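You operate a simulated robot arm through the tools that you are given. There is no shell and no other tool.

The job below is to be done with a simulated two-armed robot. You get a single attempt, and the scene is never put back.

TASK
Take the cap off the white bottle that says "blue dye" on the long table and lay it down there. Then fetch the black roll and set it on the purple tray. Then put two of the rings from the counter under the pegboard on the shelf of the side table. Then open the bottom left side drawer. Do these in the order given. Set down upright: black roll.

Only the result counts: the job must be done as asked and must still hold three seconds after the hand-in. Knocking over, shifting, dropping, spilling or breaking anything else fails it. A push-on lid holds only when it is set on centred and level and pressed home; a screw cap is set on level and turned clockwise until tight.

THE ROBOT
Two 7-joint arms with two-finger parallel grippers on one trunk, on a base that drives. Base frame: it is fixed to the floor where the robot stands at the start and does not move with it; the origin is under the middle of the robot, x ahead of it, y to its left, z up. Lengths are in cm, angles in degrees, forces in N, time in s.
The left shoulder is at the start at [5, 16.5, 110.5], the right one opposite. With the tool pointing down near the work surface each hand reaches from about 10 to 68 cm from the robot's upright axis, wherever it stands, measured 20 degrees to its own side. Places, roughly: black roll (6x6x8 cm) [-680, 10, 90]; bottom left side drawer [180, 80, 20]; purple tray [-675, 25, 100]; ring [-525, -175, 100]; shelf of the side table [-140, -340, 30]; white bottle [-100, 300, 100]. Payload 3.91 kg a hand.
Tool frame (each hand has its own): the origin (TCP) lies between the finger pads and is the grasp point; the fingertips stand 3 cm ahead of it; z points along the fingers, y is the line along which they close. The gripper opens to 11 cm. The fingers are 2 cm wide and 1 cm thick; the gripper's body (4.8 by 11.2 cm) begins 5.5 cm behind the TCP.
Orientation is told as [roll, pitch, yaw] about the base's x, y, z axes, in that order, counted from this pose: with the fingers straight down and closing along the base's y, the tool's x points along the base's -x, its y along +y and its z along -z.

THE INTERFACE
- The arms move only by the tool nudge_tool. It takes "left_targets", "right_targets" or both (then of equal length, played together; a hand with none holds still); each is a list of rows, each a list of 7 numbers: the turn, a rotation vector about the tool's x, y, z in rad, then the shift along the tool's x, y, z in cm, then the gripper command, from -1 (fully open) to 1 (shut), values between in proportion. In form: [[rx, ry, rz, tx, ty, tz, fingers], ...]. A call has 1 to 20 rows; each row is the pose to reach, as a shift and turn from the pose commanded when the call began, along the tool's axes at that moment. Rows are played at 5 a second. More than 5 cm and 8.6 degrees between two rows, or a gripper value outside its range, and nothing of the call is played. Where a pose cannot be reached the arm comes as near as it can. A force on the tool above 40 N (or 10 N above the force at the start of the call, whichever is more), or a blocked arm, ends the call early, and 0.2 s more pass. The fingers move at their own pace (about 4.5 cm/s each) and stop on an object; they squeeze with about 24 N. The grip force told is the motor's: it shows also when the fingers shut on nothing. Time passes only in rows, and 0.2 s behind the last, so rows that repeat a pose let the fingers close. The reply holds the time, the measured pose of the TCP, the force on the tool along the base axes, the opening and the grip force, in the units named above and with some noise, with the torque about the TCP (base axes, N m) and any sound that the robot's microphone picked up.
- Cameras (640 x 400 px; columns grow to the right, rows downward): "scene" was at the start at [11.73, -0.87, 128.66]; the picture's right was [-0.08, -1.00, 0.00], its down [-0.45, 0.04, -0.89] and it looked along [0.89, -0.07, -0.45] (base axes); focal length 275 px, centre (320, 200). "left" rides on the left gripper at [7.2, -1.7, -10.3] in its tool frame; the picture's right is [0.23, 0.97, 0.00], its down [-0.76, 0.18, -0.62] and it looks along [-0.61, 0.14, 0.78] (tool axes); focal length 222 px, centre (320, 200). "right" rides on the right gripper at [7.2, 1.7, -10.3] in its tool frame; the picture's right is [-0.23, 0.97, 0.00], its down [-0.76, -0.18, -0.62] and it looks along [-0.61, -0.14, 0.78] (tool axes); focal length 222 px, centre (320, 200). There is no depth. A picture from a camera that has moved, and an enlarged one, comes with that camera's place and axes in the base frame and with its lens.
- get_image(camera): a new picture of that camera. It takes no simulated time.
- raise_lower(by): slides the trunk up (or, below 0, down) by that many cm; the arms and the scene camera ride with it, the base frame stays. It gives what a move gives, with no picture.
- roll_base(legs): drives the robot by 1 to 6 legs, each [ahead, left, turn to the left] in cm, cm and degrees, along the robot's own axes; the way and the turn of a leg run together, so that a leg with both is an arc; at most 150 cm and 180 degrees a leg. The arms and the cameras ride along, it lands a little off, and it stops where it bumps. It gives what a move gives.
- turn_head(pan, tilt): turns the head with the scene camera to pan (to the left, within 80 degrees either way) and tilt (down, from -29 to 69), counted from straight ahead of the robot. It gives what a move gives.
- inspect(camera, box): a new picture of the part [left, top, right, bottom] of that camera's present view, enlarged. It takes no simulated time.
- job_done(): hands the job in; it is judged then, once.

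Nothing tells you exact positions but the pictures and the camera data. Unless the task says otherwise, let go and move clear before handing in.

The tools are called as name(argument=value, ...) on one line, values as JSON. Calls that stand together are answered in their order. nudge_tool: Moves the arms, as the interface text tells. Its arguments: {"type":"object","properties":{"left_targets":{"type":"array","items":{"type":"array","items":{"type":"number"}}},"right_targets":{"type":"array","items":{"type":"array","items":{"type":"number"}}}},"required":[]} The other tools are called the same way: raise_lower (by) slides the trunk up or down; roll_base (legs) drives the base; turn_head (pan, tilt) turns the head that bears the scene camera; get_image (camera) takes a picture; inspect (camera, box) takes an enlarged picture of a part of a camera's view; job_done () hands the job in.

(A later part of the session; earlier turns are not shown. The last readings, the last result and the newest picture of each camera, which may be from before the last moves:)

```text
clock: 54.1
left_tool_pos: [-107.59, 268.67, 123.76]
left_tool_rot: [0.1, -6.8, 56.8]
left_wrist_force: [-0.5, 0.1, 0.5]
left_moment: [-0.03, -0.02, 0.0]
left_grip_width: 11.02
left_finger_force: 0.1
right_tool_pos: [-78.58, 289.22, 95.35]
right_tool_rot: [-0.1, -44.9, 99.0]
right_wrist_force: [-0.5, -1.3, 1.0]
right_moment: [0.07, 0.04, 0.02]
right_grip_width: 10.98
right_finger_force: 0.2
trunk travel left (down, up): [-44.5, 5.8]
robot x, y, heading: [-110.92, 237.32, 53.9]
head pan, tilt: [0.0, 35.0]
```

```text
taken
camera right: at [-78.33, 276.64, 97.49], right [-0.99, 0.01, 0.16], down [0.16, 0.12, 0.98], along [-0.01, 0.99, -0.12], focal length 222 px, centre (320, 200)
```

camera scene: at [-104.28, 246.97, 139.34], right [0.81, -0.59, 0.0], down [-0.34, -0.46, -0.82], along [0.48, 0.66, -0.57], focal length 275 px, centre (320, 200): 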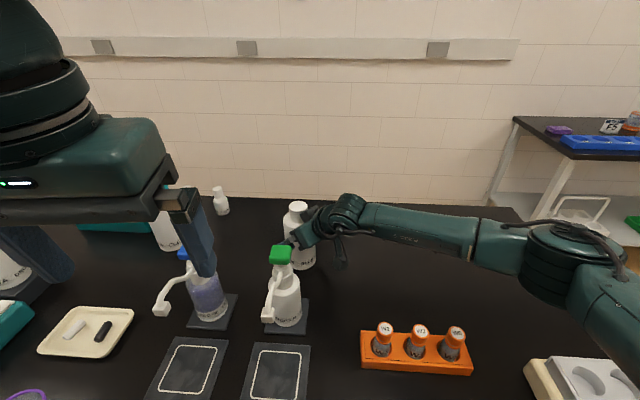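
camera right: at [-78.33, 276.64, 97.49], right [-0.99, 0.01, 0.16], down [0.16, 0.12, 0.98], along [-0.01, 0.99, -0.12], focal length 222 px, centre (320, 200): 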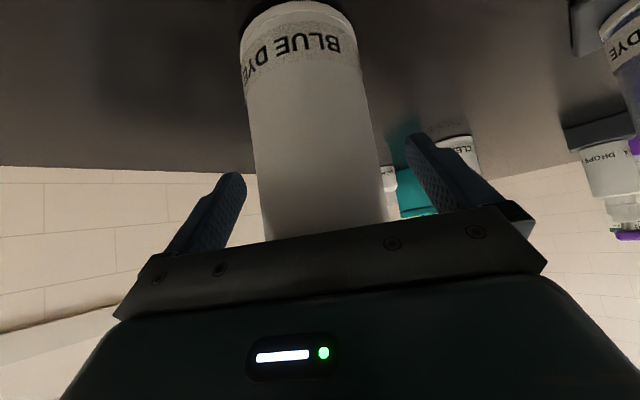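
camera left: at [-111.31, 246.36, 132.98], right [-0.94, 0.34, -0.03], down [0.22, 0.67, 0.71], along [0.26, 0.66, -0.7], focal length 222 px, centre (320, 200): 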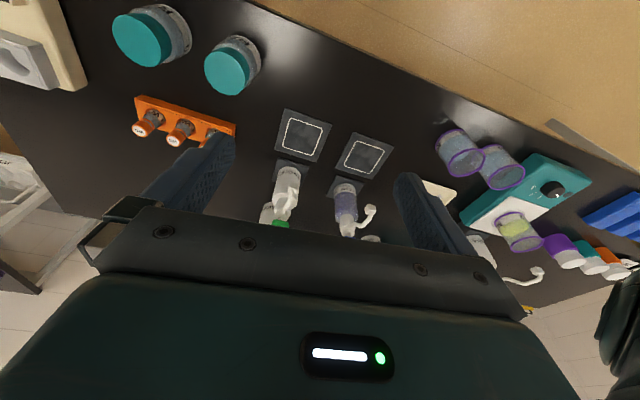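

The bottle body is between the right fingers, nearly centred. I'll close on it.

nudge_tool(right_targets=[[0, 0, 0, 0, 0, 0, -0.2], [0, 0, 0, 0, 0, 0, 0.2], [0, 0, 0, 0, 0, 0, 0.6], [0, 0, 0, 0, 0, 0, 1], [0, 0, 0, 0, 0, 0, 1]])

get_image(camera="right")

inspect(camera="scene", box=[255, 180, 355, 280])

```text
clock: 55.3
left_tool_pos: [-107.56, 268.88, 123.72]
left_tool_rot: [0.0, -6.8, 56.7]
left_wrist_force: [-0.2, 0.1, 1.2]
left_moment: [-0.01, 0.01, 0.0]
left_grip_width: 11.0
left_finger_force: 0.1
right_tool_pos: [-78.63, 289.26, 95.41]
right_tool_rot: [-0.1, -45.0, 99.0]
right_wrist_force: [-0.6, -0.9, 0.8]
right_moment: [0.01, -0.01, -0.03]
right_grip_width: 7.21
right_finger_force: 24.4
trunk travel left (down, up): [-44.5, 5.8]
robot x, y, heading: [-110.74, 237.73, 54.1]
head pan, tilt: [0.0, 35.0]
```

```text
taken
camera right: at [-78.33, 276.66, 97.5], right [-0.99, 0.01, 0.16], down [0.16, 0.12, 0.98], along [-0.01, 0.99, -0.12], focal length 222 px, centre (320, 200)
```

right: 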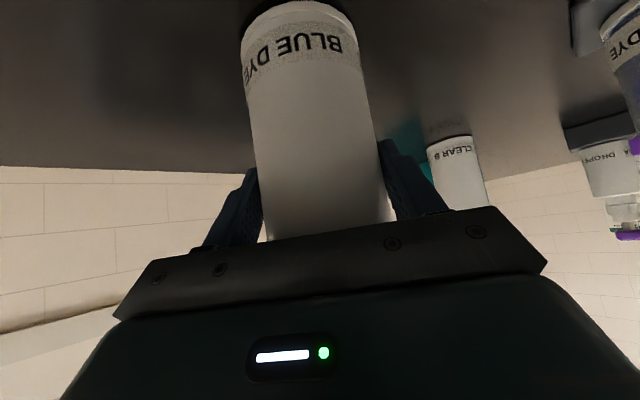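

```text
4.00 times, centred on (305, 230) of scene
camera zoom: at [-104.27, 247.02, 139.33], right [0.81, -0.59, 0.0], down [-0.34, -0.46, -0.82], along [0.48, 0.66, -0.57], focal length 1099 px, centre (380, 80)
```

zoom: 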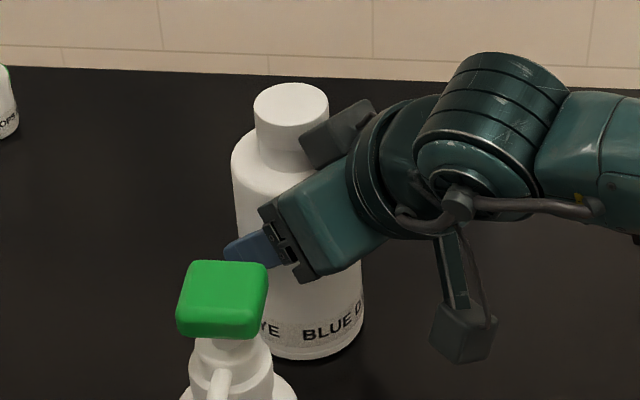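

I have the bottle (7.2 cm wide, 24 N), but the top of the right palm sits very close to the cap and would block the other hand. I'll open, flatten the approach to 30°, grip a little lower and close again.

nudge_tool(right_targets=[[0, 0, 0, 0, 0, 0, 0.2], [0, 0, 0, 0, 0, 0, -0.4], [0, 0, 0, 0, 0, 0, -1], [0, 0, 0, 0, 0, 0, -1], [0, 0, 0, 0, 0, -2, -1], [0, 0, 0, 0, 0, -4, -1], [0, -0.131, 0, 1.2, 0, -3.2, -1], [0, -0.262, 0, 2.43, 0, -2.35, -1], [0, -0.262, 0, 1.92, 0, -0.4, -1], [0, -0.262, 0, 1.41, 0, 1.5, -1], [0, -0.262, 0, 1.41, 0, 1.5, -1]])

get_image(camera="right")

inspect(camera="scene", box=[255, 180, 355, 280])

```text
clock: 57.7
left_tool_pos: [-107.48, 268.85, 123.71]
left_tool_rot: [0.0, -6.8, 56.8]
left_wrist_force: [0.1, 0.0, -0.8]
left_moment: [0.02, 0.02, 0.0]
left_grip_width: 11.01
left_finger_force: 0.1
right_tool_pos: [-78.75, 289.24, 93.39]
right_tool_rot: [-0.1, -60.1, 99.1]
right_wrist_force: [0.3, 0.2, -0.9]
right_moment: [0.0, 0.04, -0.01]
right_grip_width: 11.0
right_finger_force: 0.1
trunk travel left (down, up): [-44.5, 5.8]
robot x, y, heading: [-110.82, 237.43, 53.9]
head pan, tilt: [0.0, 35.0]
```

```text
taken
camera right: at [-78.35, 276.62, 92.14], right [-0.98, -0.04, 0.2], down [0.2, -0.13, 0.97], along [-0.01, 0.99, 0.14], focal length 222 px, centre (320, 200)
```

right: 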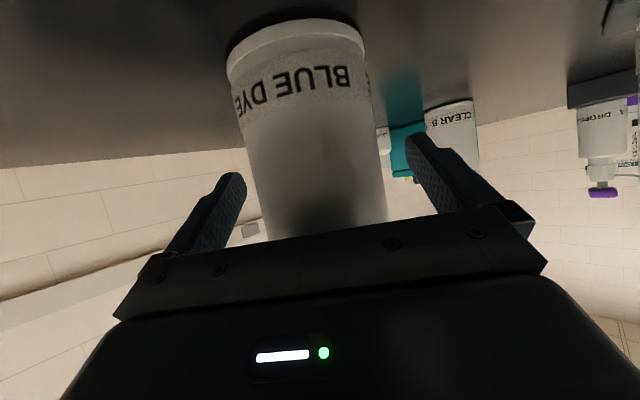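

```text
4.00 times, centred on (305, 230) of scene
camera zoom: at [-104.28, 247.01, 139.34], right [0.81, -0.59, 0.0], down [-0.34, -0.46, -0.82], along [0.48, 0.66, -0.57], focal length 1099 px, centre (380, 80)
```

zoom: 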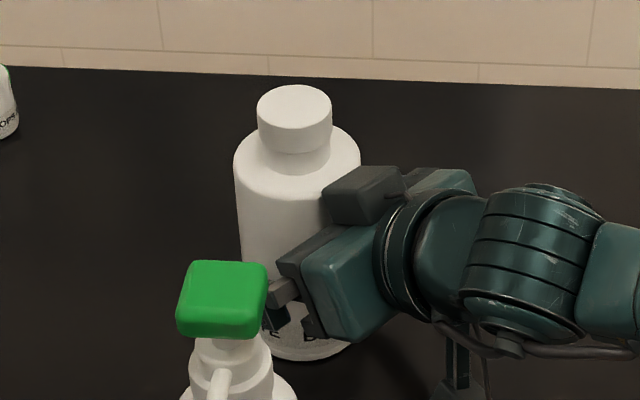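

The palm is now well below the cap. I'll close the right hand again to hold the bottle.

nudge_tool(right_targets=[[0, 0, 0, 0, 0, 0, -0.2], [0, 0, 0, 0, 0, 0, 0.2], [0, 0, 0, 0, 0, 0, 0.6], [0, 0, 0, 0, 0, 0, 1], [0, 0, 0, 0, 0, 0, 1]])

inspect(camera="scene", box=[255, 180, 355, 280])

get_image(camera="left")

```text
clock: 58.9
left_tool_pos: [-107.59, 268.88, 123.68]
left_tool_rot: [-0.1, -6.9, 56.9]
left_wrist_force: [-0.1, -0.2, -1.0]
left_moment: [0.01, -0.01, -0.01]
left_grip_width: 11.01
left_finger_force: 0.0
right_tool_pos: [-78.78, 289.16, 93.17]
right_tool_rot: [0.0, -60.0, 99.0]
right_wrist_force: [0.3, 1.4, -0.5]
right_moment: [-0.04, -0.02, 0.01]
right_grip_width: 7.23
right_finger_force: 23.7
trunk travel left (down, up): [-44.5, 5.8]
robot x, y, heading: [-110.83, 237.35, 54.1]
head pan, tilt: [0.0, 35.0]
```

```text
4.00 times, centred on (305, 230) of scene
camera zoom: at [-104.28, 247.02, 139.34], right [0.81, -0.59, 0.0], down [-0.34, -0.46, -0.82], along [0.48, 0.66, -0.57], focal length 1099 px, centre (380, 80)
```

zoom: 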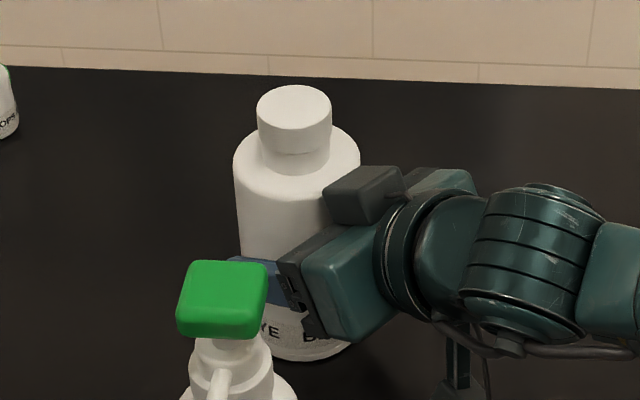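

```text
taken
camera left: at [-110.71, 260.81, 132.98], right [-0.94, 0.34, -0.03], down [0.23, 0.67, 0.71], along [0.26, 0.66, -0.7], focal length 222 px, centre (320, 200)
```

left: 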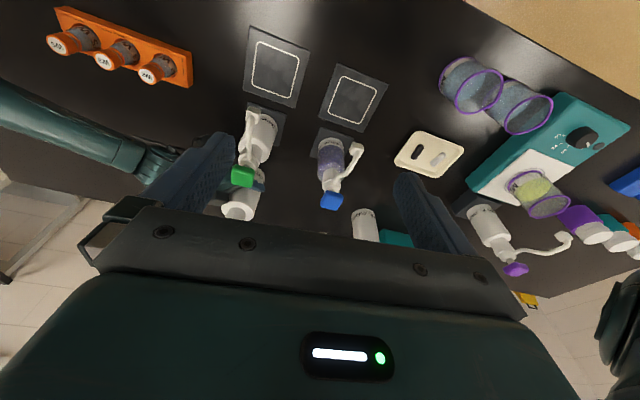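

The grip holds. Next I'll bring the left hand, straight down, to about 13 cm above the cap.

nudge_tool(left_targets=[[0, 0.015, 0, -4.0, -1.56, 0.9, -1], [0, 0.03, 0, -8.0, -3.1, 1.9, -1], [0, 0.045, 0, -12.1, -4.7, 2.9, -1], [0, 0.06, 0, -16.1, -6.25, 4.0, -1], [0, 0.075, 0, -20.1, -7.8, 5.5, -1], [0, 0.09, 0, -24.1, -9.4, 7.5, -1], [0, 0.105, 0, -28.1, -10.9, 9.5, -1], [0, 0.119, 0, -32.16, -12.5, 11.57, -1], [0, 0.119, 0, -32.16, -12.5, 11.57, -1]])

get_image(camera="scene")

get_image(camera="left")

```text
clock: 60.9
left_tool_pos: [-78.99, 289.75, 116.17]
left_tool_rot: [0.1, -0.1, 56.7]
left_wrist_force: [-0.2, 0.4, 0.7]
left_moment: [0.02, 0.03, -0.01]
left_grip_width: 11.02
left_finger_force: 0.1
right_tool_pos: [-78.67, 289.22, 93.33]
right_tool_rot: [-0.1, -60.0, 99.1]
right_wrist_force: [0.3, 0.3, 0.6]
right_moment: [0.09, 0.13, -0.02]
right_grip_width: 7.22
right_finger_force: 23.7
trunk travel left (down, up): [-44.5, 5.8]
robot x, y, heading: [-110.78, 237.53, 54.0]
head pan, tilt: [0.0, 35.0]
```

```text
taken
camera scene: at [-104.34, 247.03, 139.34], right [0.81, -0.59, 0.0], down [-0.34, -0.46, -0.82], along [0.48, 0.66, -0.57], focal length 275 px, centre (320, 200)
```

scene: 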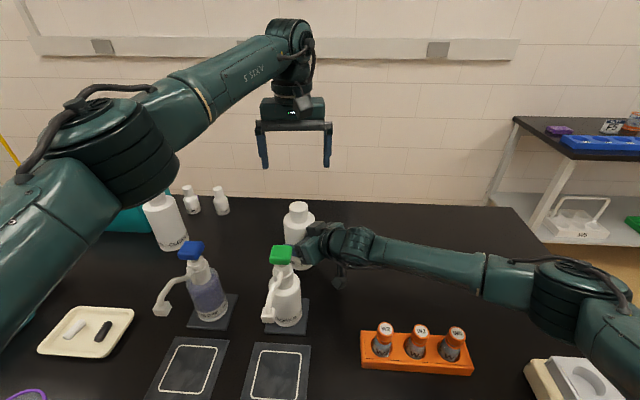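

```text
taken
camera left: at [-81.56, 282.71, 126.28], right [-0.94, 0.34, 0.0], down [0.27, 0.73, 0.62], along [0.21, 0.59, -0.78], focal length 222 px, centre (320, 200)
```

left: 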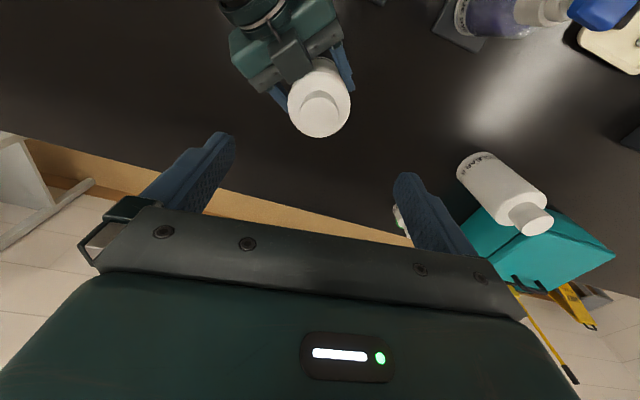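

The left hand is above the cap. I'll enlarge its own view to line it up exactly.

inspect(camera="left", box=[260, 40, 380, 160])

inspect(camera="scene", box=[230, 100, 370, 280])

```text
3.33 times, centred on (320, 100) of left
camera zoom: at [-81.56, 282.71, 126.28], right [-0.94, 0.34, 0.0], down [0.27, 0.73, 0.62], along [0.21, 0.59, -0.78], focal length 740 px, centre (320, 533)
```

zoom: 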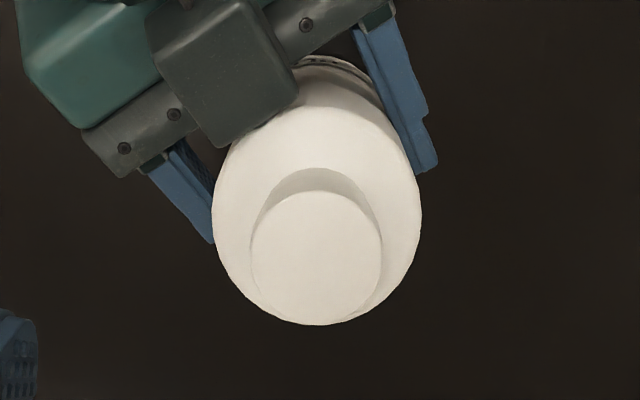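

```text
2.22 times, centred on (300, 190) of scene
camera zoom: at [-104.34, 247.03, 139.34], right [0.81, -0.59, 0.0], down [-0.34, -0.46, -0.82], along [0.48, 0.66, -0.57], focal length 611 px, centre (364, 222)
```

zoom: 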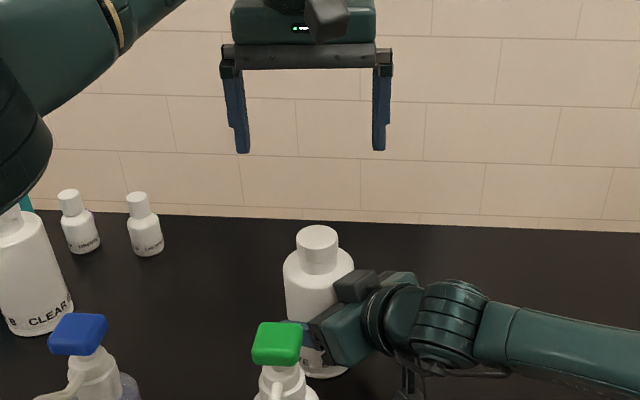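

The left hand is centred over the cap to within 2–3 mm. I'll part-close its fingers to about 7 cm and come down around the cap.

nudge_tool(left_targets=[[0, 0, 0, -0.1, 0, 1.5, -0.3], [0, 0, 0, -0.2, -0.04, 4.0, -0.3], [0, 0, 0, -0.21, -0.04, 7.5, -0.3], [0, 0, 0, -0.21, -0.04, 10.5, -0.3], [0, 0, 0, -0.21, -0.04, 12.7, -0.3], [0, 0, 0, -0.21, -0.04, 12.7, -0.3]])

inspect(camera="scene", box=[255, 150, 355, 250])

get_image(camera="left")

```text
clock: 62.3
left_tool_pos: [-78.89, 290.1, 103.31]
left_tool_rot: [0.2, 0.0, 56.8]
left_wrist_force: [-0.3, 0.1, -0.1]
left_moment: [0.01, -0.01, -0.02]
left_grip_width: 7.14
left_finger_force: 0.0
right_tool_pos: [-78.71, 289.17, 93.31]
right_tool_rot: [-0.1, -60.0, 99.1]
right_wrist_force: [0.7, 0.2, 0.8]
right_moment: [-0.02, 0.06, 0.02]
right_grip_width: 7.23
right_finger_force: 24.0
trunk travel left (down, up): [-44.5, 5.8]
robot x, y, heading: [-111.04, 237.69, 54.1]
head pan, tilt: [0.0, 35.0]
```

```text
4.00 times, centred on (305, 200) of scene
camera zoom: at [-104.28, 247.01, 139.34], right [0.81, -0.59, 0.0], down [-0.34, -0.46, -0.82], along [0.48, 0.66, -0.57], focal length 1099 px, centre (380, 200)
```

zoom: 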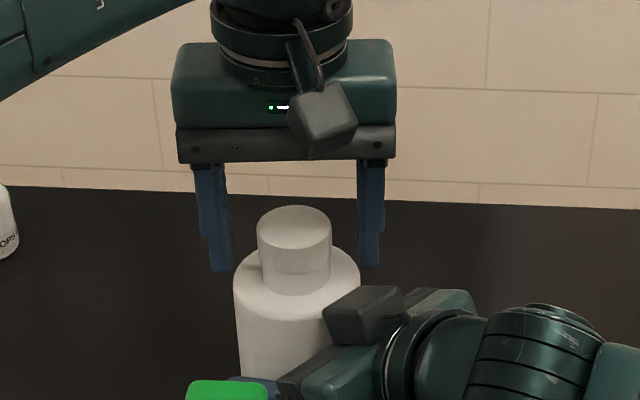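

```text
taken
camera left: at [-81.32, 283.01, 113.54], right [-0.94, 0.34, 0.0], down [0.27, 0.73, 0.62], along [0.21, 0.59, -0.78], focal length 222 px, centre (320, 200)
```

left: 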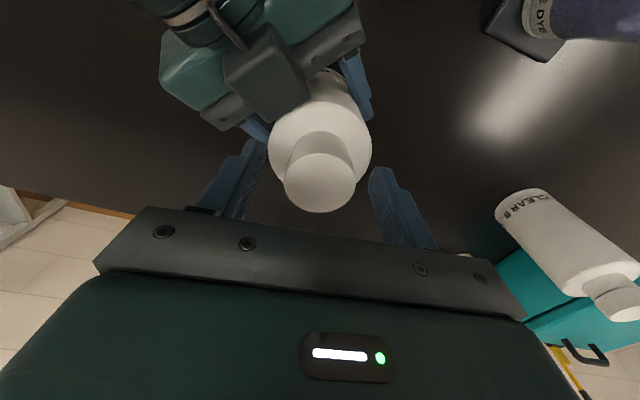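

The left fingers straddle the cap evenly. Closing on the cap.

nudge_tool(left_targets=[[0, 0, 0, 0, 0, 0, 0.1], [0, 0, 0, 0, 0, 0, 0.5], [0, 0, 0, 0, 0, 0, 1], [0, 0, 0, 0, 0, 0, 1]])

inspect(camera="scene", box=[255, 150, 355, 250])

```text
clock: 63.3
left_tool_pos: [-78.7, 290.02, 103.36]
left_tool_rot: [0.1, 0.1, 56.8]
left_wrist_force: [0.0, 0.2, -0.2]
left_moment: [-0.03, -0.01, -0.03]
left_grip_width: 4.04
left_finger_force: 23.9
right_tool_pos: [-78.75, 289.22, 93.28]
right_tool_rot: [-0.1, -59.9, 99.1]
right_wrist_force: [0.2, 0.5, 1.4]
right_moment: [-0.02, 0.04, 0.02]
right_grip_width: 7.22
right_finger_force: 23.6
trunk travel left (down, up): [-44.5, 5.8]
robot x, y, heading: [-110.49, 237.76, 54.2]
head pan, tilt: [0.0, 35.0]
```

```text
4.00 times, centred on (305, 200) of scene
camera zoom: at [-104.28, 247.01, 139.34], right [0.81, -0.59, 0.0], down [-0.34, -0.46, -0.82], along [0.48, 0.66, -0.57], focal length 1099 px, centre (380, 200)
```

zoom: 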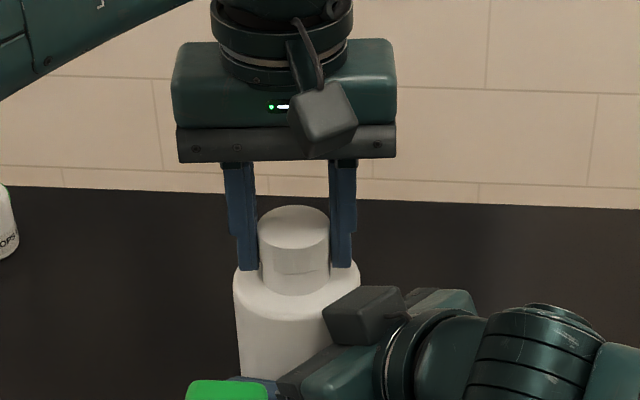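

The cap is gripped (4.0 cm). I'll twist counterclockwise a little and watch the torque.

nudge_tool(left_targets=[[0, 0, -0.12, 0, 0, 0, 1], [0, 0, -0.24, 0, 0, 0, 1], [0, 0, -0.36, 0, 0, 0, 1], [0, 0, -0.48, 0, 0, 0, 1]])

inspect(camera="scene", box=[255, 150, 355, 250])

```text
clock: 64.3
left_tool_pos: [-78.88, 290.04, 103.32]
left_tool_rot: [0.1, 0.0, 84.6]
left_wrist_force: [-1.7, 5.0, 1.9]
left_moment: [0.03, 0.05, -0.01]
left_grip_width: 4.04
left_finger_force: 24.0
right_tool_pos: [-78.69, 289.24, 93.2]
right_tool_rot: [-0.1, -60.0, 99.0]
right_wrist_force: [3.4, -4.5, 1.2]
right_moment: [0.42, 0.22, 0.05]
right_grip_width: 7.23
right_finger_force: 24.1
trunk travel left (down, up): [-44.5, 5.8]
robot x, y, heading: [-110.61, 237.67, 53.8]
head pan, tilt: [0.0, 35.0]
```

```text
4.00 times, centred on (305, 200) of scene
camera zoom: at [-104.3, 247.01, 139.34], right [0.81, -0.59, 0.0], down [-0.34, -0.46, -0.82], along [0.48, 0.66, -0.57], focal length 1099 px, centre (380, 200)
```

zoom: 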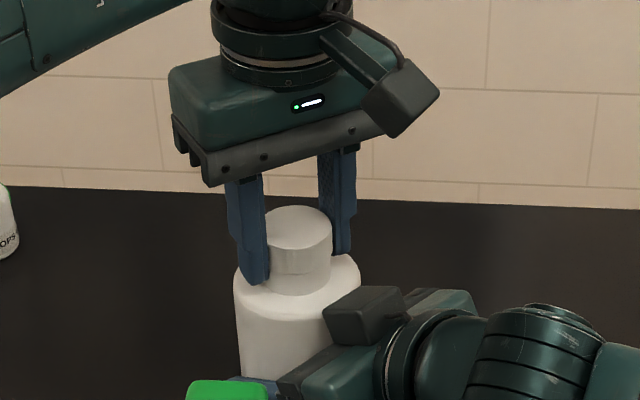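

Turning is easy, with only a light side force. I'll keep turning counterclockwise.

nudge_tool(left_targets=[[0, 0, -0.13, 0, 0, 0, 1], [0, 0, -0.26, 0, 0, 0, 1], [0, 0, -0.39, 0, 0, 0, 1], [0, 0, -0.52, 0, 0, 0, 1], [0, 0, -0.65, 0, 0, 0, 1], [0, 0, -0.78, 0, 0, 0, 1], [0, 0, -0.91, 0, 0, 0, 1], [0, 0, -1.04, 0, 0, 0, 1]])

inspect(camera="scene", box=[255, 150, 355, 250])

```text
clock: 66.1
left_tool_pos: [-78.78, 290.04, 103.22]
left_tool_rot: [0.0, 0.0, 144.1]
left_wrist_force: [-10.4, -2.1, 9.3]
left_moment: [-0.02, 0.22, -0.04]
left_grip_width: 3.99
left_finger_force: 24.2
right_tool_pos: [-78.49, 289.23, 93.28]
right_tool_rot: [-0.2, -60.0, 99.2]
right_wrist_force: [8.6, 3.5, 0.5]
right_moment: [-0.01, 0.71, 0.01]
right_grip_width: 7.21
right_finger_force: 24.2
trunk travel left (down, up): [-44.5, 5.8]
robot x, y, heading: [-111.08, 237.45, 53.9]
head pan, tilt: [0.0, 35.0]
```

```text
4.00 times, centred on (305, 200) of scene
camera zoom: at [-104.35, 246.98, 139.34], right [0.81, -0.59, 0.0], down [-0.34, -0.46, -0.82], along [0.48, 0.66, -0.57], focal length 1099 px, centre (380, 200)
```

zoom: 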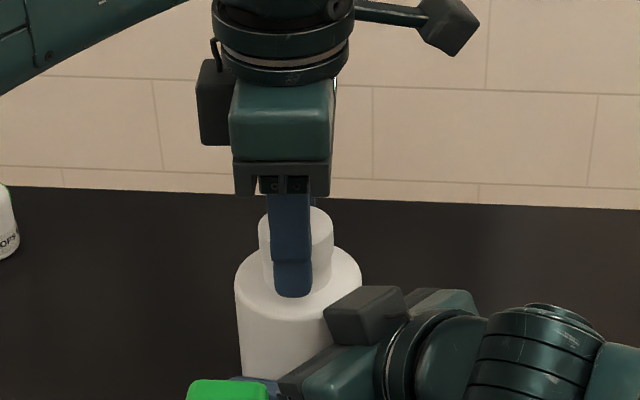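

The upward force shows the cap rising on its thread, so it's a screw cap. I'll ease the hand up and sideways to relieve the load and turn a bit further, stopping short of the right hand's housing.

nudge_tool(left_targets=[[0, 0, 0, -0.1, 0.11, -0.15, 1], [0, 0, -0.13, -0.1, 0.11, -0.18, 1], [0, 0, -0.26, -0.1, 0.11, -0.2, 1], [0, 0, -0.36, -0.1, 0.11, -0.22, 1]])

inspect(camera="scene", box=[255, 150, 355, 250])

get_image(camera="left")

```text
clock: 67.1
left_tool_pos: [-78.83, 289.98, 103.5]
left_tool_rot: [0.0, -0.1, 164.7]
left_wrist_force: [-4.1, 4.0, -2.1]
left_moment: [0.07, 0.09, 0.02]
left_grip_width: 4.0
left_finger_force: 23.8
right_tool_pos: [-78.62, 289.31, 93.29]
right_tool_rot: [0.0, -59.9, 99.1]
right_wrist_force: [4.3, -4.9, 0.6]
right_moment: [0.13, 0.16, -0.06]
right_grip_width: 7.2
right_finger_force: 24.3
trunk travel left (down, up): [-44.5, 5.8]
robot x, y, heading: [-111.07, 237.68, 53.9]
head pan, tilt: [0.0, 35.0]
```

```text
4.00 times, centred on (305, 200) of scene
camera zoom: at [-104.28, 247.01, 139.33], right [0.81, -0.59, 0.0], down [-0.34, -0.46, -0.82], along [0.48, 0.66, -0.57], focal length 1099 px, centre (380, 200)
```

zoom: 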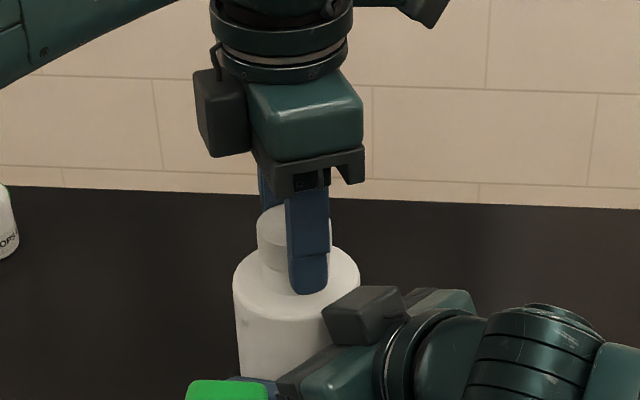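

```text
taken
camera left: at [-71.37, 289.67, 113.71], right [-0.04, -1.0, 0.0], down [-0.78, 0.03, 0.62], along [-0.62, 0.02, -0.78], focal length 222 px, centre (320, 200)
```

left: 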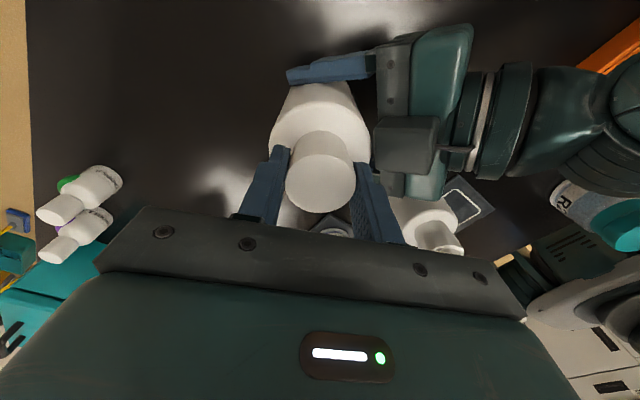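

The total turn is about 108°. I'll test with a small gentle lift to see if the cap is free.

nudge_tool(left_targets=[[0, 0, 0, 0, 0, -0.1, 1], [0, 0, 0, 0, 0, -0.2, 1], [0, 0, 0, 0, 0, -0.25, 1]])

```text
clock: 67.9
left_tool_pos: [-78.8, 290.04, 103.71]
left_tool_rot: [0.0, -0.1, 164.6]
left_wrist_force: [-1.4, 7.4, -10.9]
left_moment: [0.37, 0.01, 0.01]
left_grip_width: 4.03
left_finger_force: 23.8
right_tool_pos: [-78.83, 289.3, 93.4]
right_tool_rot: [0.0, -60.2, 99.0]
right_wrist_force: [1.6, -7.5, 8.5]
right_moment: [0.48, 0.15, 0.02]
right_grip_width: 7.23
right_finger_force: 23.8
trunk travel left (down, up): [-44.5, 5.8]
robot x, y, heading: [-110.75, 237.47, 54.1]
head pan, tilt: [0.0, 35.0]
```

It's still threaded (11 N of resistance). I'll relieve the lift, open slightly, turn the hand back clockwise and regrip for another turn.

nudge_tool(left_targets=[[0, 0, 0, 0, 0, 0.2, 1], [0, 0, 0, 0, 0, 0.2, 0.2], [0, 0, 0, 0, 0, 0.2, 0], [0, 0, 0, 0, 0, 0.2, 0], [0, 0, 0.14, 0, 0, 0.2, 0], [0, 0, 0.28, 0, 0, 0.2, 0], [0, 0, 0.42, 0, 0, 0.2, 0], [0, 0, 0.56, 0, 0, 0.2, 0], [0, 0, 0.7, 0, 0, 0.2, 0], [0, 0, 0.84, 0, 0, 0.2, 0], [0, 0, 0.98, 0, 0, 0.2, 0], [0, 0, 1.12, 0, 0, 0.2, 0], [0, 0, 1.26, 0, 0, 0.2, 0], [0, 0, 1.4, 0, 0, 0.2, 0], [0, 0, 1.54, 0, 0, 0.2, 0], [0, 0, 1.68, 0, 0, 0.2, 0], [0, 0, 1.82, 0, 0, 0.2, 0], [0, 0, 1.93, 0, 0, 0.2, 0], [0, 0, 1.93, 0, 0, 0.2, 0]])

inspect(camera="scene", box=[255, 150, 355, 250])

get_image(camera="left")

```text
clock: 71.9
left_tool_pos: [-78.76, 289.84, 103.58]
left_tool_rot: [0.0, -0.1, 53.9]
left_wrist_force: [-0.1, 0.0, -0.4]
left_moment: [0.03, 0.02, 0.03]
left_grip_width: 5.48
left_finger_force: 0.1
right_tool_pos: [-78.74, 289.19, 93.26]
right_tool_rot: [-0.2, -59.9, 99.0]
right_wrist_force: [-1.1, -0.2, 0.3]
right_moment: [-0.17, 0.06, -0.04]
right_grip_width: 7.22
right_finger_force: 23.8
trunk travel left (down, up): [-44.5, 5.8]
robot x, y, heading: [-110.81, 237.82, 53.9]
head pan, tilt: [0.0, 35.0]
```

```text
4.00 times, centred on (305, 200) of scene
camera zoom: at [-104.31, 247.01, 139.34], right [0.81, -0.59, 0.0], down [-0.34, -0.46, -0.82], along [0.48, 0.66, -0.57], focal length 1099 px, centre (380, 200)
```

zoom: 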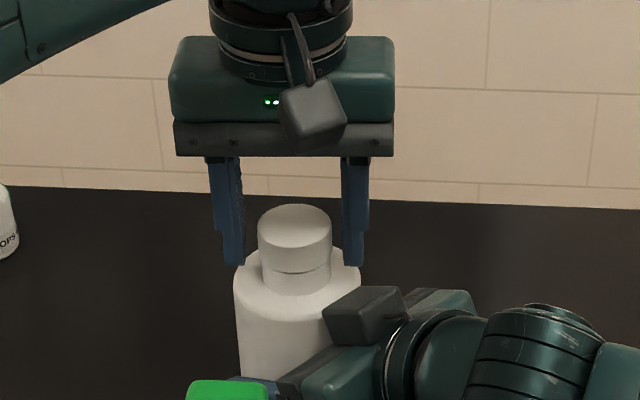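

```text
taken
camera left: at [-81.76, 283.1, 113.87], right [-0.92, 0.39, 0.0], down [0.31, 0.72, 0.62], along [0.24, 0.57, -0.78], focal length 222 px, centre (320, 200)
```

left: 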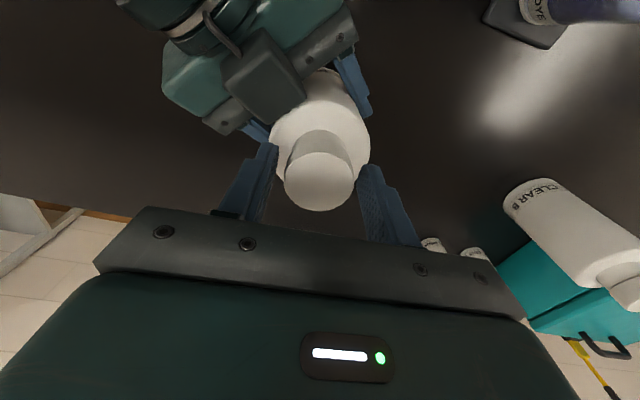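

Regripping and turning another ~110° counterclockwise while rising slightly with the thread.

nudge_tool(left_targets=[[0, 0, 0, 0, 0, 0, 0.5], [0, 0, 0, 0, 0, 0, 1], [0, 0, 0, 0, 0, 0, 1], [0, 0, -0.14, 0, 0, -0.01, 1], [0, 0, -0.28, 0, 0, -0.03, 1], [0, 0, -0.42, 0, 0, -0.04, 1], [0, 0, -0.56, 0, 0, -0.06, 1], [0, 0, -0.7, 0, 0, -0.07, 1], [0, 0, -0.84, 0, 0, -0.09, 1], [0, 0, -0.98, 0, 0, -0.1, 1], [0, 0, -1.12, 0, 0, -0.12, 1], [0, 0, -1.26, 0, 0, -0.13, 1], [0, 0, -1.4, 0, 0, -0.15, 1], [0, 0, -1.54, 0, 0, -0.16, 1], [0, 0, -1.68, 0, 0, -0.18, 1], [0, 0, -1.82, 0, 0, -0.19, 1], [0, 0, -1.93, 0, 0, -0.2, 1]])

inspect(camera="scene", box=[255, 150, 355, 250])

```text
clock: 75.5
left_tool_pos: [-78.87, 289.97, 103.77]
left_tool_rot: [0.0, -0.2, 164.7]
left_wrist_force: [4.6, -1.9, -1.3]
left_moment: [-0.02, -0.11, -0.01]
left_grip_width: 4.28
left_finger_force: 23.8
right_tool_pos: [-78.67, 289.32, 93.26]
right_tool_rot: [0.0, -60.1, 99.0]
right_wrist_force: [-5.6, 2.6, -0.9]
right_moment: [-0.23, -0.18, 0.05]
right_grip_width: 7.23
right_finger_force: 24.7
trunk travel left (down, up): [-44.5, 5.8]
robot x, y, heading: [-110.8, 237.88, 53.8]
head pan, tilt: [0.0, 35.0]
```

```text
4.00 times, centred on (305, 200) of scene
camera zoom: at [-104.28, 247.03, 139.33], right [0.81, -0.59, 0.0], down [-0.34, -0.46, -0.82], along [0.48, 0.66, -0.57], focal length 1099 px, centre (380, 200)
```

zoom: 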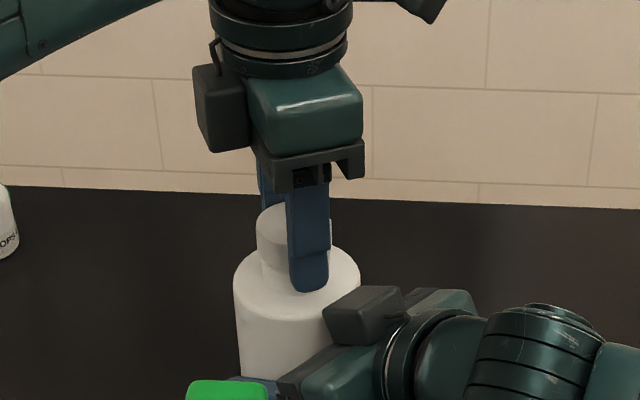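

Forces stay low. Testing a gentle lift again.

nudge_tool(left_targets=[[0, 0, 0, 0, 0, -0.1, 1], [0, 0, 0, 0, 0, -0.2, 1], [0, 0, 0, 0, 0, -0.3, 1]])

inspect(camera="scene", box=[270, 180, 330, 230])

```text
clock: 76.3
left_tool_pos: [-78.98, 289.92, 104.01]
left_tool_rot: [0.0, -0.2, 164.6]
left_wrist_force: [5.1, 3.6, -11.4]
left_moment: [0.15, -0.2, 0.06]
left_grip_width: 4.26
left_finger_force: 23.9
right_tool_pos: [-78.83, 289.44, 93.44]
right_tool_rot: [-0.1, -60.3, 99.2]
right_wrist_force: [-4.5, -3.4, 7.6]
right_moment: [0.21, -0.24, 0.04]
right_grip_width: 7.22
right_finger_force: 24.0
trunk travel left (down, up): [-44.5, 5.8]
robot x, y, heading: [-111.02, 237.81, 53.9]
head pan, tilt: [0.0, 35.0]
```

```text
8.00 times, centred on (300, 205) of scene
camera zoom: at [-104.26, 247.06, 139.33], right [0.81, -0.59, 0.0], down [-0.34, -0.46, -0.82], along [0.48, 0.66, -0.57], focal length 2199 px, centre (480, 160)
```

zoom: 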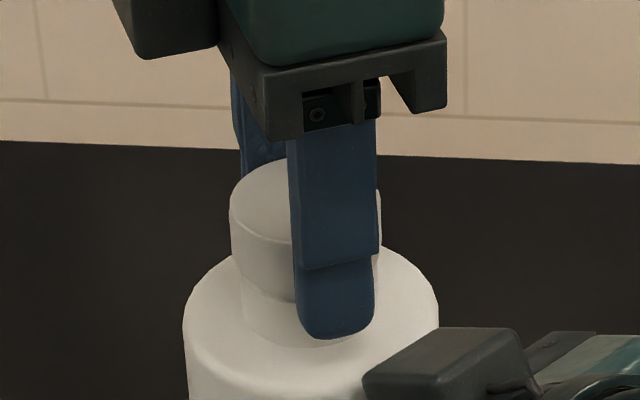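

It's still threaded, so I'll do another regrip cycle.

nudge_tool(left_targets=[[0, 0, 0, 0, 0, 0.25, 1], [0, 0, 0, 0, 0, 0.25, 0.2], [0, 0, 0, 0, 0, 0.25, 0], [0, 0, 0, 0, 0, 0.25, 0], [0, 0, 0.14, 0, 0, 0.25, 0], [0, 0, 0.28, 0, 0, 0.25, 0], [0, 0, 0.42, 0, 0, 0.25, 0], [0, 0, 0.56, 0, 0, 0.25, 0], [0, 0, 0.7, 0, 0, 0.25, 0], [0, 0, 0.84, 0, 0, 0.25, 0], [0, 0, 0.98, 0, 0, 0.25, 0], [0, 0, 1.12, 0, 0, 0.25, 0], [0, 0, 1.26, 0, 0, 0.25, 0], [0, 0, 1.4, 0, 0, 0.25, 0], [0, 0, 1.54, 0, 0, 0.25, 0], [0, 0, 1.68, 0, 0, 0.25, 0], [0, 0, 1.82, 0, 0, 0.25, 0], [0, 0, 1.93, 0, 0, 0.25, 0], [0, 0, 1.93, 0, 0, 0.25, 0]])

inspect(camera="scene", box=[270, 180, 330, 230])

inspect(camera="left", box=[220, 80, 420, 240])

```text
clock: 80.3
left_tool_pos: [-78.96, 289.97, 103.81]
left_tool_rot: [0.0, 0.0, 53.9]
left_wrist_force: [0.5, -0.2, -0.7]
left_moment: [-0.05, -0.02, -0.02]
left_grip_width: 5.49
left_finger_force: 0.1
right_tool_pos: [-78.79, 289.18, 93.2]
right_tool_rot: [-0.1, -60.1, 99.1]
right_wrist_force: [0.6, -1.1, 0.5]
right_moment: [-0.09, 0.07, 0.03]
right_grip_width: 7.22
right_finger_force: 24.1
trunk travel left (down, up): [-44.5, 5.8]
robot x, y, heading: [-110.73, 237.77, 53.9]
head pan, tilt: [0.0, 35.0]
```

```text
8.00 times, centred on (300, 205) of scene
camera zoom: at [-104.27, 247.02, 139.33], right [0.81, -0.59, 0.0], down [-0.34, -0.46, -0.82], along [0.48, 0.66, -0.57], focal length 2199 px, centre (480, 160)
```

zoom: 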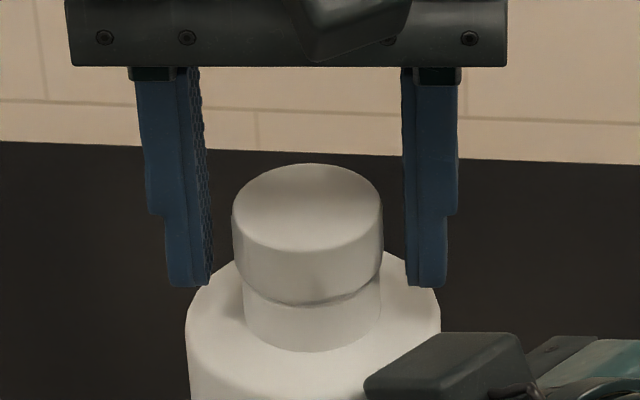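

```text
2.50 times, centred on (320, 160) of left
camera zoom: at [-81.72, 283.12, 114.05], right [-0.92, 0.39, 0.0], down [0.31, 0.72, 0.62], along [0.24, 0.57, -0.78], focal length 555 px, centre (320, 300)
```

zoom: 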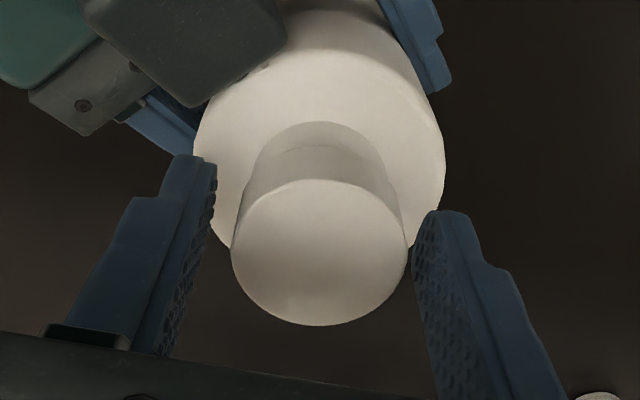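

The cap has risen a little. Third grip and turn.

nudge_tool(left_targets=[[0, 0, 0, 0, 0, 0, 0.5], [0, 0, 0, 0, 0, 0, 1], [0, 0, 0, 0, 0, 0, 1], [0, 0, -0.14, 0, 0, -0.01, 1], [0, 0, -0.28, 0, 0, -0.03, 1], [0, 0, -0.42, 0, 0, -0.04, 1], [0, 0, -0.56, 0, 0, -0.06, 1], [0, 0, -0.7, 0, 0, -0.07, 1], [0, 0, -0.84, 0, 0, -0.09, 1], [0, 0, -0.98, 0, 0, -0.1, 1], [0, 0, -1.12, 0, 0, -0.12, 1], [0, 0, -1.26, 0, 0, -0.13, 1], [0, 0, -1.4, 0, 0, -0.15, 1], [0, 0, -1.54, 0, 0, -0.16, 1], [0, 0, -1.68, 0, 0, -0.18, 1], [0, 0, -1.82, 0, 0, -0.19, 1], [0, 0, -1.93, 0, 0, -0.2, 1]])

nudge_tool(left_targets=[[0, 0, 0, 0, 0, -0.1, 1], [0, 0, 0, 0, 0, -0.2, 1], [0, 0, 0, 0, 0, -0.3, 1]])

inspect(camera="scene", box=[270, 180, 330, 230])

```text
clock: 83.9
left_tool_pos: [-78.84, 289.97, 104.03]
left_tool_rot: [0.0, -0.1, 164.8]
left_wrist_force: [-0.3, 0.5, 1.3]
left_moment: [-0.02, -0.01, 0.0]
left_grip_width: 4.05
left_finger_force: 24.2
right_tool_pos: [-78.77, 289.26, 93.29]
right_tool_rot: [-0.1, -59.9, 99.1]
right_wrist_force: [0.9, 0.3, -0.6]
right_moment: [-0.04, 0.01, 0.04]
right_grip_width: 7.19
right_finger_force: 23.8
trunk travel left (down, up): [-44.5, 5.8]
robot x, y, heading: [-110.89, 237.36, 54.1]
head pan, tilt: [0.0, 35.0]
```

```text
clock: 84.7
left_tool_pos: [-78.93, 290.0, 104.28]
left_tool_rot: [0.1, -0.1, 164.6]
left_wrist_force: [-0.1, 0.6, -0.1]
left_moment: [0.01, 0.02, 0.0]
left_grip_width: 4.09
left_finger_force: 23.7
right_tool_pos: [-78.75, 289.27, 93.3]
right_tool_rot: [0.0, -60.0, 99.1]
right_wrist_force: [1.0, 0.6, 0.0]
right_moment: [-0.04, 0.03, -0.01]
right_grip_width: 7.2
right_finger_force: 23.5
trunk travel left (down, up): [-44.5, 5.8]
robot x, y, heading: [-111.08, 237.33, 54.1]
head pan, tilt: [0.0, 35.0]
```

```text
8.00 times, centred on (300, 205) of scene
camera zoom: at [-104.27, 247.03, 139.33], right [0.81, -0.59, 0.0], down [-0.34, -0.46, -0.82], along [0.48, 0.66, -0.57], focal length 2199 px, centre (480, 160)
```

zoom: 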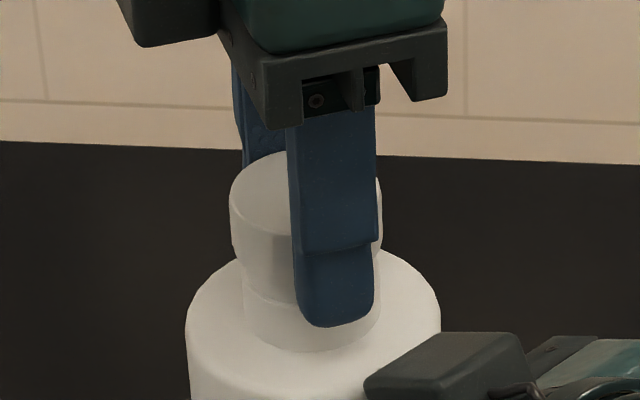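

No resistance now; the cap is free. I'll lift it straight up.

nudge_tool(left_targets=[[0, 0, 0, 0, 0, -0.5, 1], [0, 0, 0, 0, 0, -1.0, 1], [0, 0, 0, 0, 0, -2.0, 1], [0, 0, 0, 0, 0, -4.0, 1], [0, 0, 0, 0, 0, -7.0, 1], [0, 0, 0, 0, 0, -10.0, 1]])

get_image(camera="scene")

get_image(camera="left")

```text
clock: 86.1
left_tool_pos: [-78.83, 289.98, 114.41]
left_tool_rot: [0.0, 0.0, 164.5]
left_wrist_force: [0.3, -0.3, -0.5]
left_moment: [0.0, -0.02, -0.01]
left_grip_width: 4.04
left_finger_force: 23.7
right_tool_pos: [-78.6, 289.2, 93.29]
right_tool_rot: [-0.2, -60.0, 99.0]
right_wrist_force: [0.0, -0.9, 0.2]
right_moment: [-0.13, 0.07, 0.04]
right_grip_width: 7.21
right_finger_force: 24.6
trunk travel left (down, up): [-44.5, 5.8]
robot x, y, heading: [-111.06, 237.42, 54.0]
head pan, tilt: [0.0, 35.0]
```

```text
taken
camera scene: at [-104.27, 247.0, 139.33], right [0.81, -0.59, 0.0], down [-0.34, -0.46, -0.82], along [0.48, 0.66, -0.57], focal length 275 px, centre (320, 200)
```

scene: 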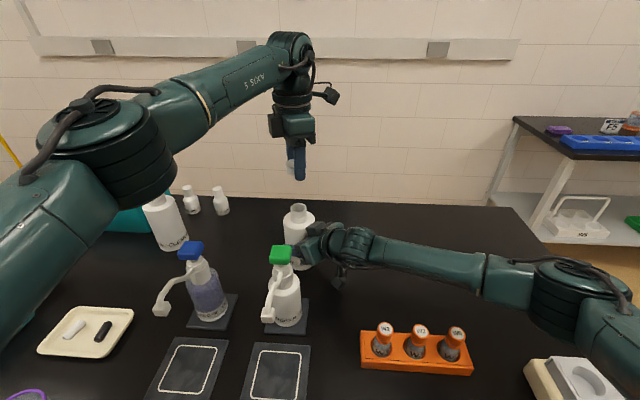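

```text
taken
camera left: at [-71.33, 289.66, 124.6], right [-0.04, -1.0, 0.0], down [-0.78, 0.03, 0.62], along [-0.62, 0.03, -0.78], focal length 222 px, centre (320, 200)
```

left: 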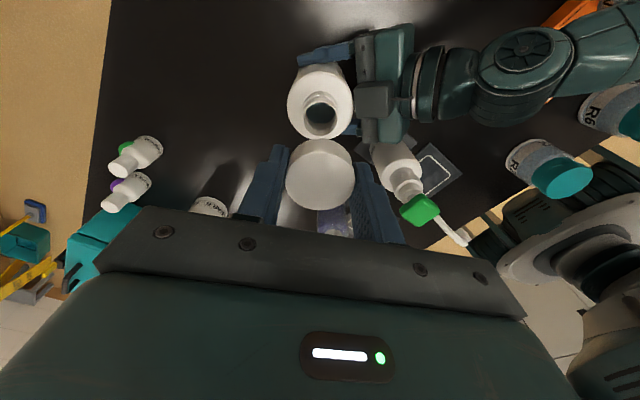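

The cap is off and in the left hand, and the bottle is open. I'll turn the hand back so its camera doesn't swing into the bottle, then carry the cap about 13 cm left over clear table.

nudge_tool(left_targets=[[0, 0, 0.14, 0, 0, 0, 1], [0, 0, 0.28, 0, 0, 0, 1], [0, 0, 0.42, 0, 0, 0, 1], [0, 0, 0.56, 0, 0, 0, 1], [0, 0, 0.7, 0, 0, 0, 1], [0, 0, 0.84, 0, 0, 0, 1], [0, 0, 0.98, 0, 0, 0, 1], [0, 0, 1.12, 0, 0, 0, 1], [0, 0, 1.26, 0, 0, 0, 1], [0, 0, 1.4, 0, 0, 0, 1], [0, 0, 1.54, 0, 0, 0, 1], [0, 0, 1.68, 0, 0, 0, 1], [0, 0, 1.82, 0, 0, 0, 1], [0, 0, 1.93, 0, 0, 0, 1]])

nudge_tool(left_targets=[[0, 0, 0, 0, 4.5, 0, 1], [0, 0, 0, 0, 9, 0, 1], [0, 0, 0, 0, 13.5, 0, 1], [0, 0, 0, 0, 13.5, 4, 1], [0, 0, 0, 0, 13.5, 8, 1], [0, 0, 0, 0, 13.5, 12, 1], [0, 0, 0, 0, 13.5, 16, 1], [0, 0, 0, 0, 13.5, 16, 1]])

get_image(camera="scene")

get_image(camera="left")

```text
clock: 89.1
left_tool_pos: [-78.91, 289.99, 114.42]
left_tool_rot: [0.1, 0.1, 53.8]
left_wrist_force: [-1.0, 0.1, -0.1]
left_moment: [0.0, -0.01, -0.01]
left_grip_width: 4.02
left_finger_force: 24.3
right_tool_pos: [-78.68, 289.14, 93.35]
right_tool_rot: [-0.1, -60.0, 99.0]
right_wrist_force: [-1.1, 0.7, 0.0]
right_moment: [-0.01, 0.11, 0.01]
right_grip_width: 7.19
right_finger_force: 23.7
trunk travel left (down, up): [-44.5, 5.8]
robot x, y, heading: [-110.76, 237.47, 54.3]
head pan, tilt: [0.0, 35.0]
```

```text
clock: 90.9
left_tool_pos: [-89.9, 297.96, 98.15]
left_tool_rot: [0.0, 0.0, 54.0]
left_wrist_force: [0.8, -1.4, -0.6]
left_moment: [-0.01, 0.02, -0.01]
left_grip_width: 4.01
left_finger_force: 24.0
right_tool_pos: [-78.68, 289.2, 93.26]
right_tool_rot: [-0.1, -60.1, 99.1]
right_wrist_force: [1.1, -0.9, 0.0]
right_moment: [0.01, 0.06, 0.02]
right_grip_width: 7.21
right_finger_force: 24.1
trunk travel left (down, up): [-44.5, 5.8]
robot x, y, heading: [-110.64, 237.76, 54.0]
head pan, tilt: [0.0, 35.0]
```

```text
taken
camera scene: at [-104.27, 247.03, 139.33], right [0.81, -0.59, 0.0], down [-0.34, -0.46, -0.82], along [0.48, 0.66, -0.57], focal length 275 px, centre (320, 200)
```

scene: 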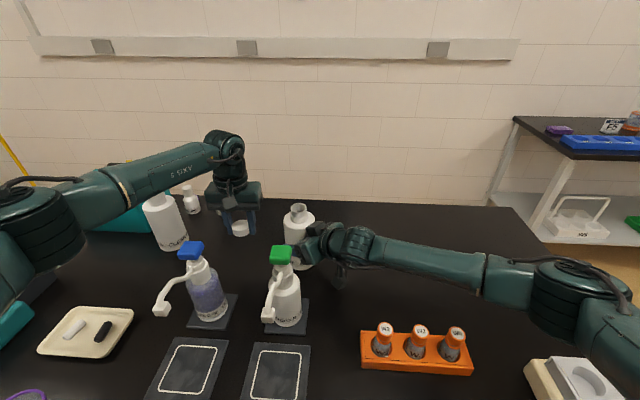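

```text
taken
camera left: at [-92.84, 291.04, 108.48], right [-0.92, 0.39, 0.0], down [0.3, 0.72, 0.62], along [0.24, 0.57, -0.78], focal length 222 px, centre (320, 200)
```

left: 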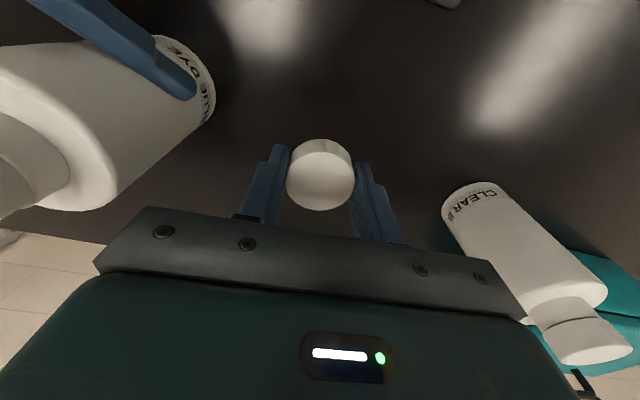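

The cap is level in the left hand over clear table. Before lowering it I'll let go of the bottle and back the right hand out, so I can raise the trunk for more forearm clearance over the blue pump.

nudge_tool(right_targets=[[0, 0, 0, 0, 0, 0, 0.2], [0, 0, 0, 0, 0, 0, -0.3], [0, 0, 0, 0, 0, 0, -0.64], [0, 0, 0, 0, 0, 0, -0.64], [0, 0, 0, 0, 0, -2.5, -0.64], [0, 0, 0, 0, 0, -5, -0.64], [0, 0, 0, 0, 0, -7.5, -0.64], [0, 0, 0, 0, 0, -10, -0.64], [0, 0, 0, -3.5, 0, -12, -0.64], [0, 0, 0, -7, 0, -14, -0.64], [0, 0, 0, -10.4, 0, -16, -0.64]])

get_image(camera="scene")

get_image(camera="right")

```text
clock: 93.3
left_tool_pos: [-89.95, 297.93, 98.25]
left_tool_rot: [0.0, -0.1, 54.0]
left_wrist_force: [-0.4, 0.5, -0.2]
left_moment: [0.01, -0.02, -0.01]
left_grip_width: 3.98
left_finger_force: 23.7
right_tool_pos: [-77.36, 280.49, 110.55]
right_tool_rot: [-0.1, -60.0, 99.1]
right_wrist_force: [-0.6, -0.2, -0.1]
right_moment: [0.02, 0.02, -0.02]
right_grip_width: 9.0
right_finger_force: 0.0
trunk travel left (down, up): [-44.5, 5.8]
robot x, y, heading: [-110.76, 237.48, 54.1]
head pan, tilt: [0.0, 35.0]
```

```text
taken
camera scene: at [-104.32, 247.01, 139.33], right [0.81, -0.59, 0.0], down [-0.34, -0.46, -0.82], along [0.48, 0.66, -0.57], focal length 275 px, centre (320, 200)
```

scene: 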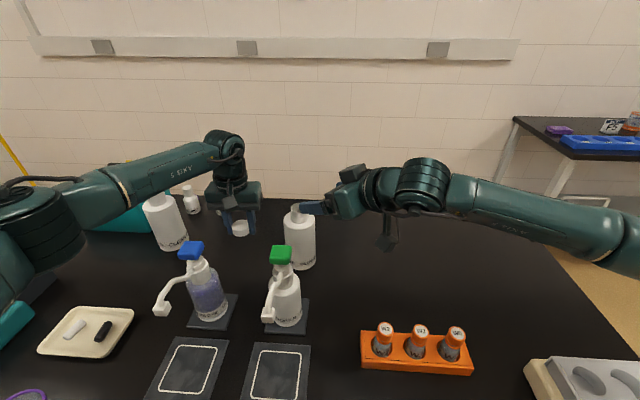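

```text
taken
camera right: at [-76.99, 267.9, 109.42], right [-0.98, -0.04, 0.2], down [0.2, -0.13, 0.97], along [-0.01, 0.99, 0.13], focal length 222 px, centre (320, 200)
```

right: 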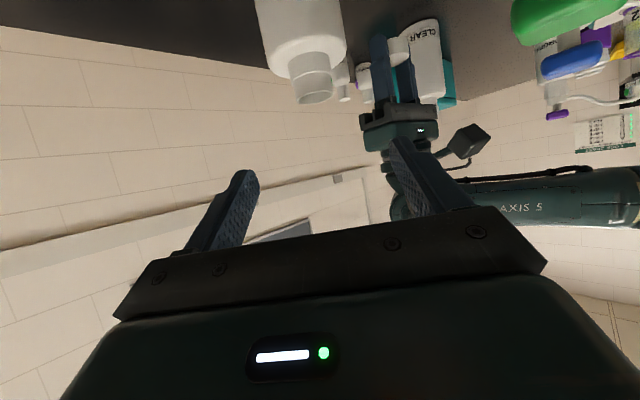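

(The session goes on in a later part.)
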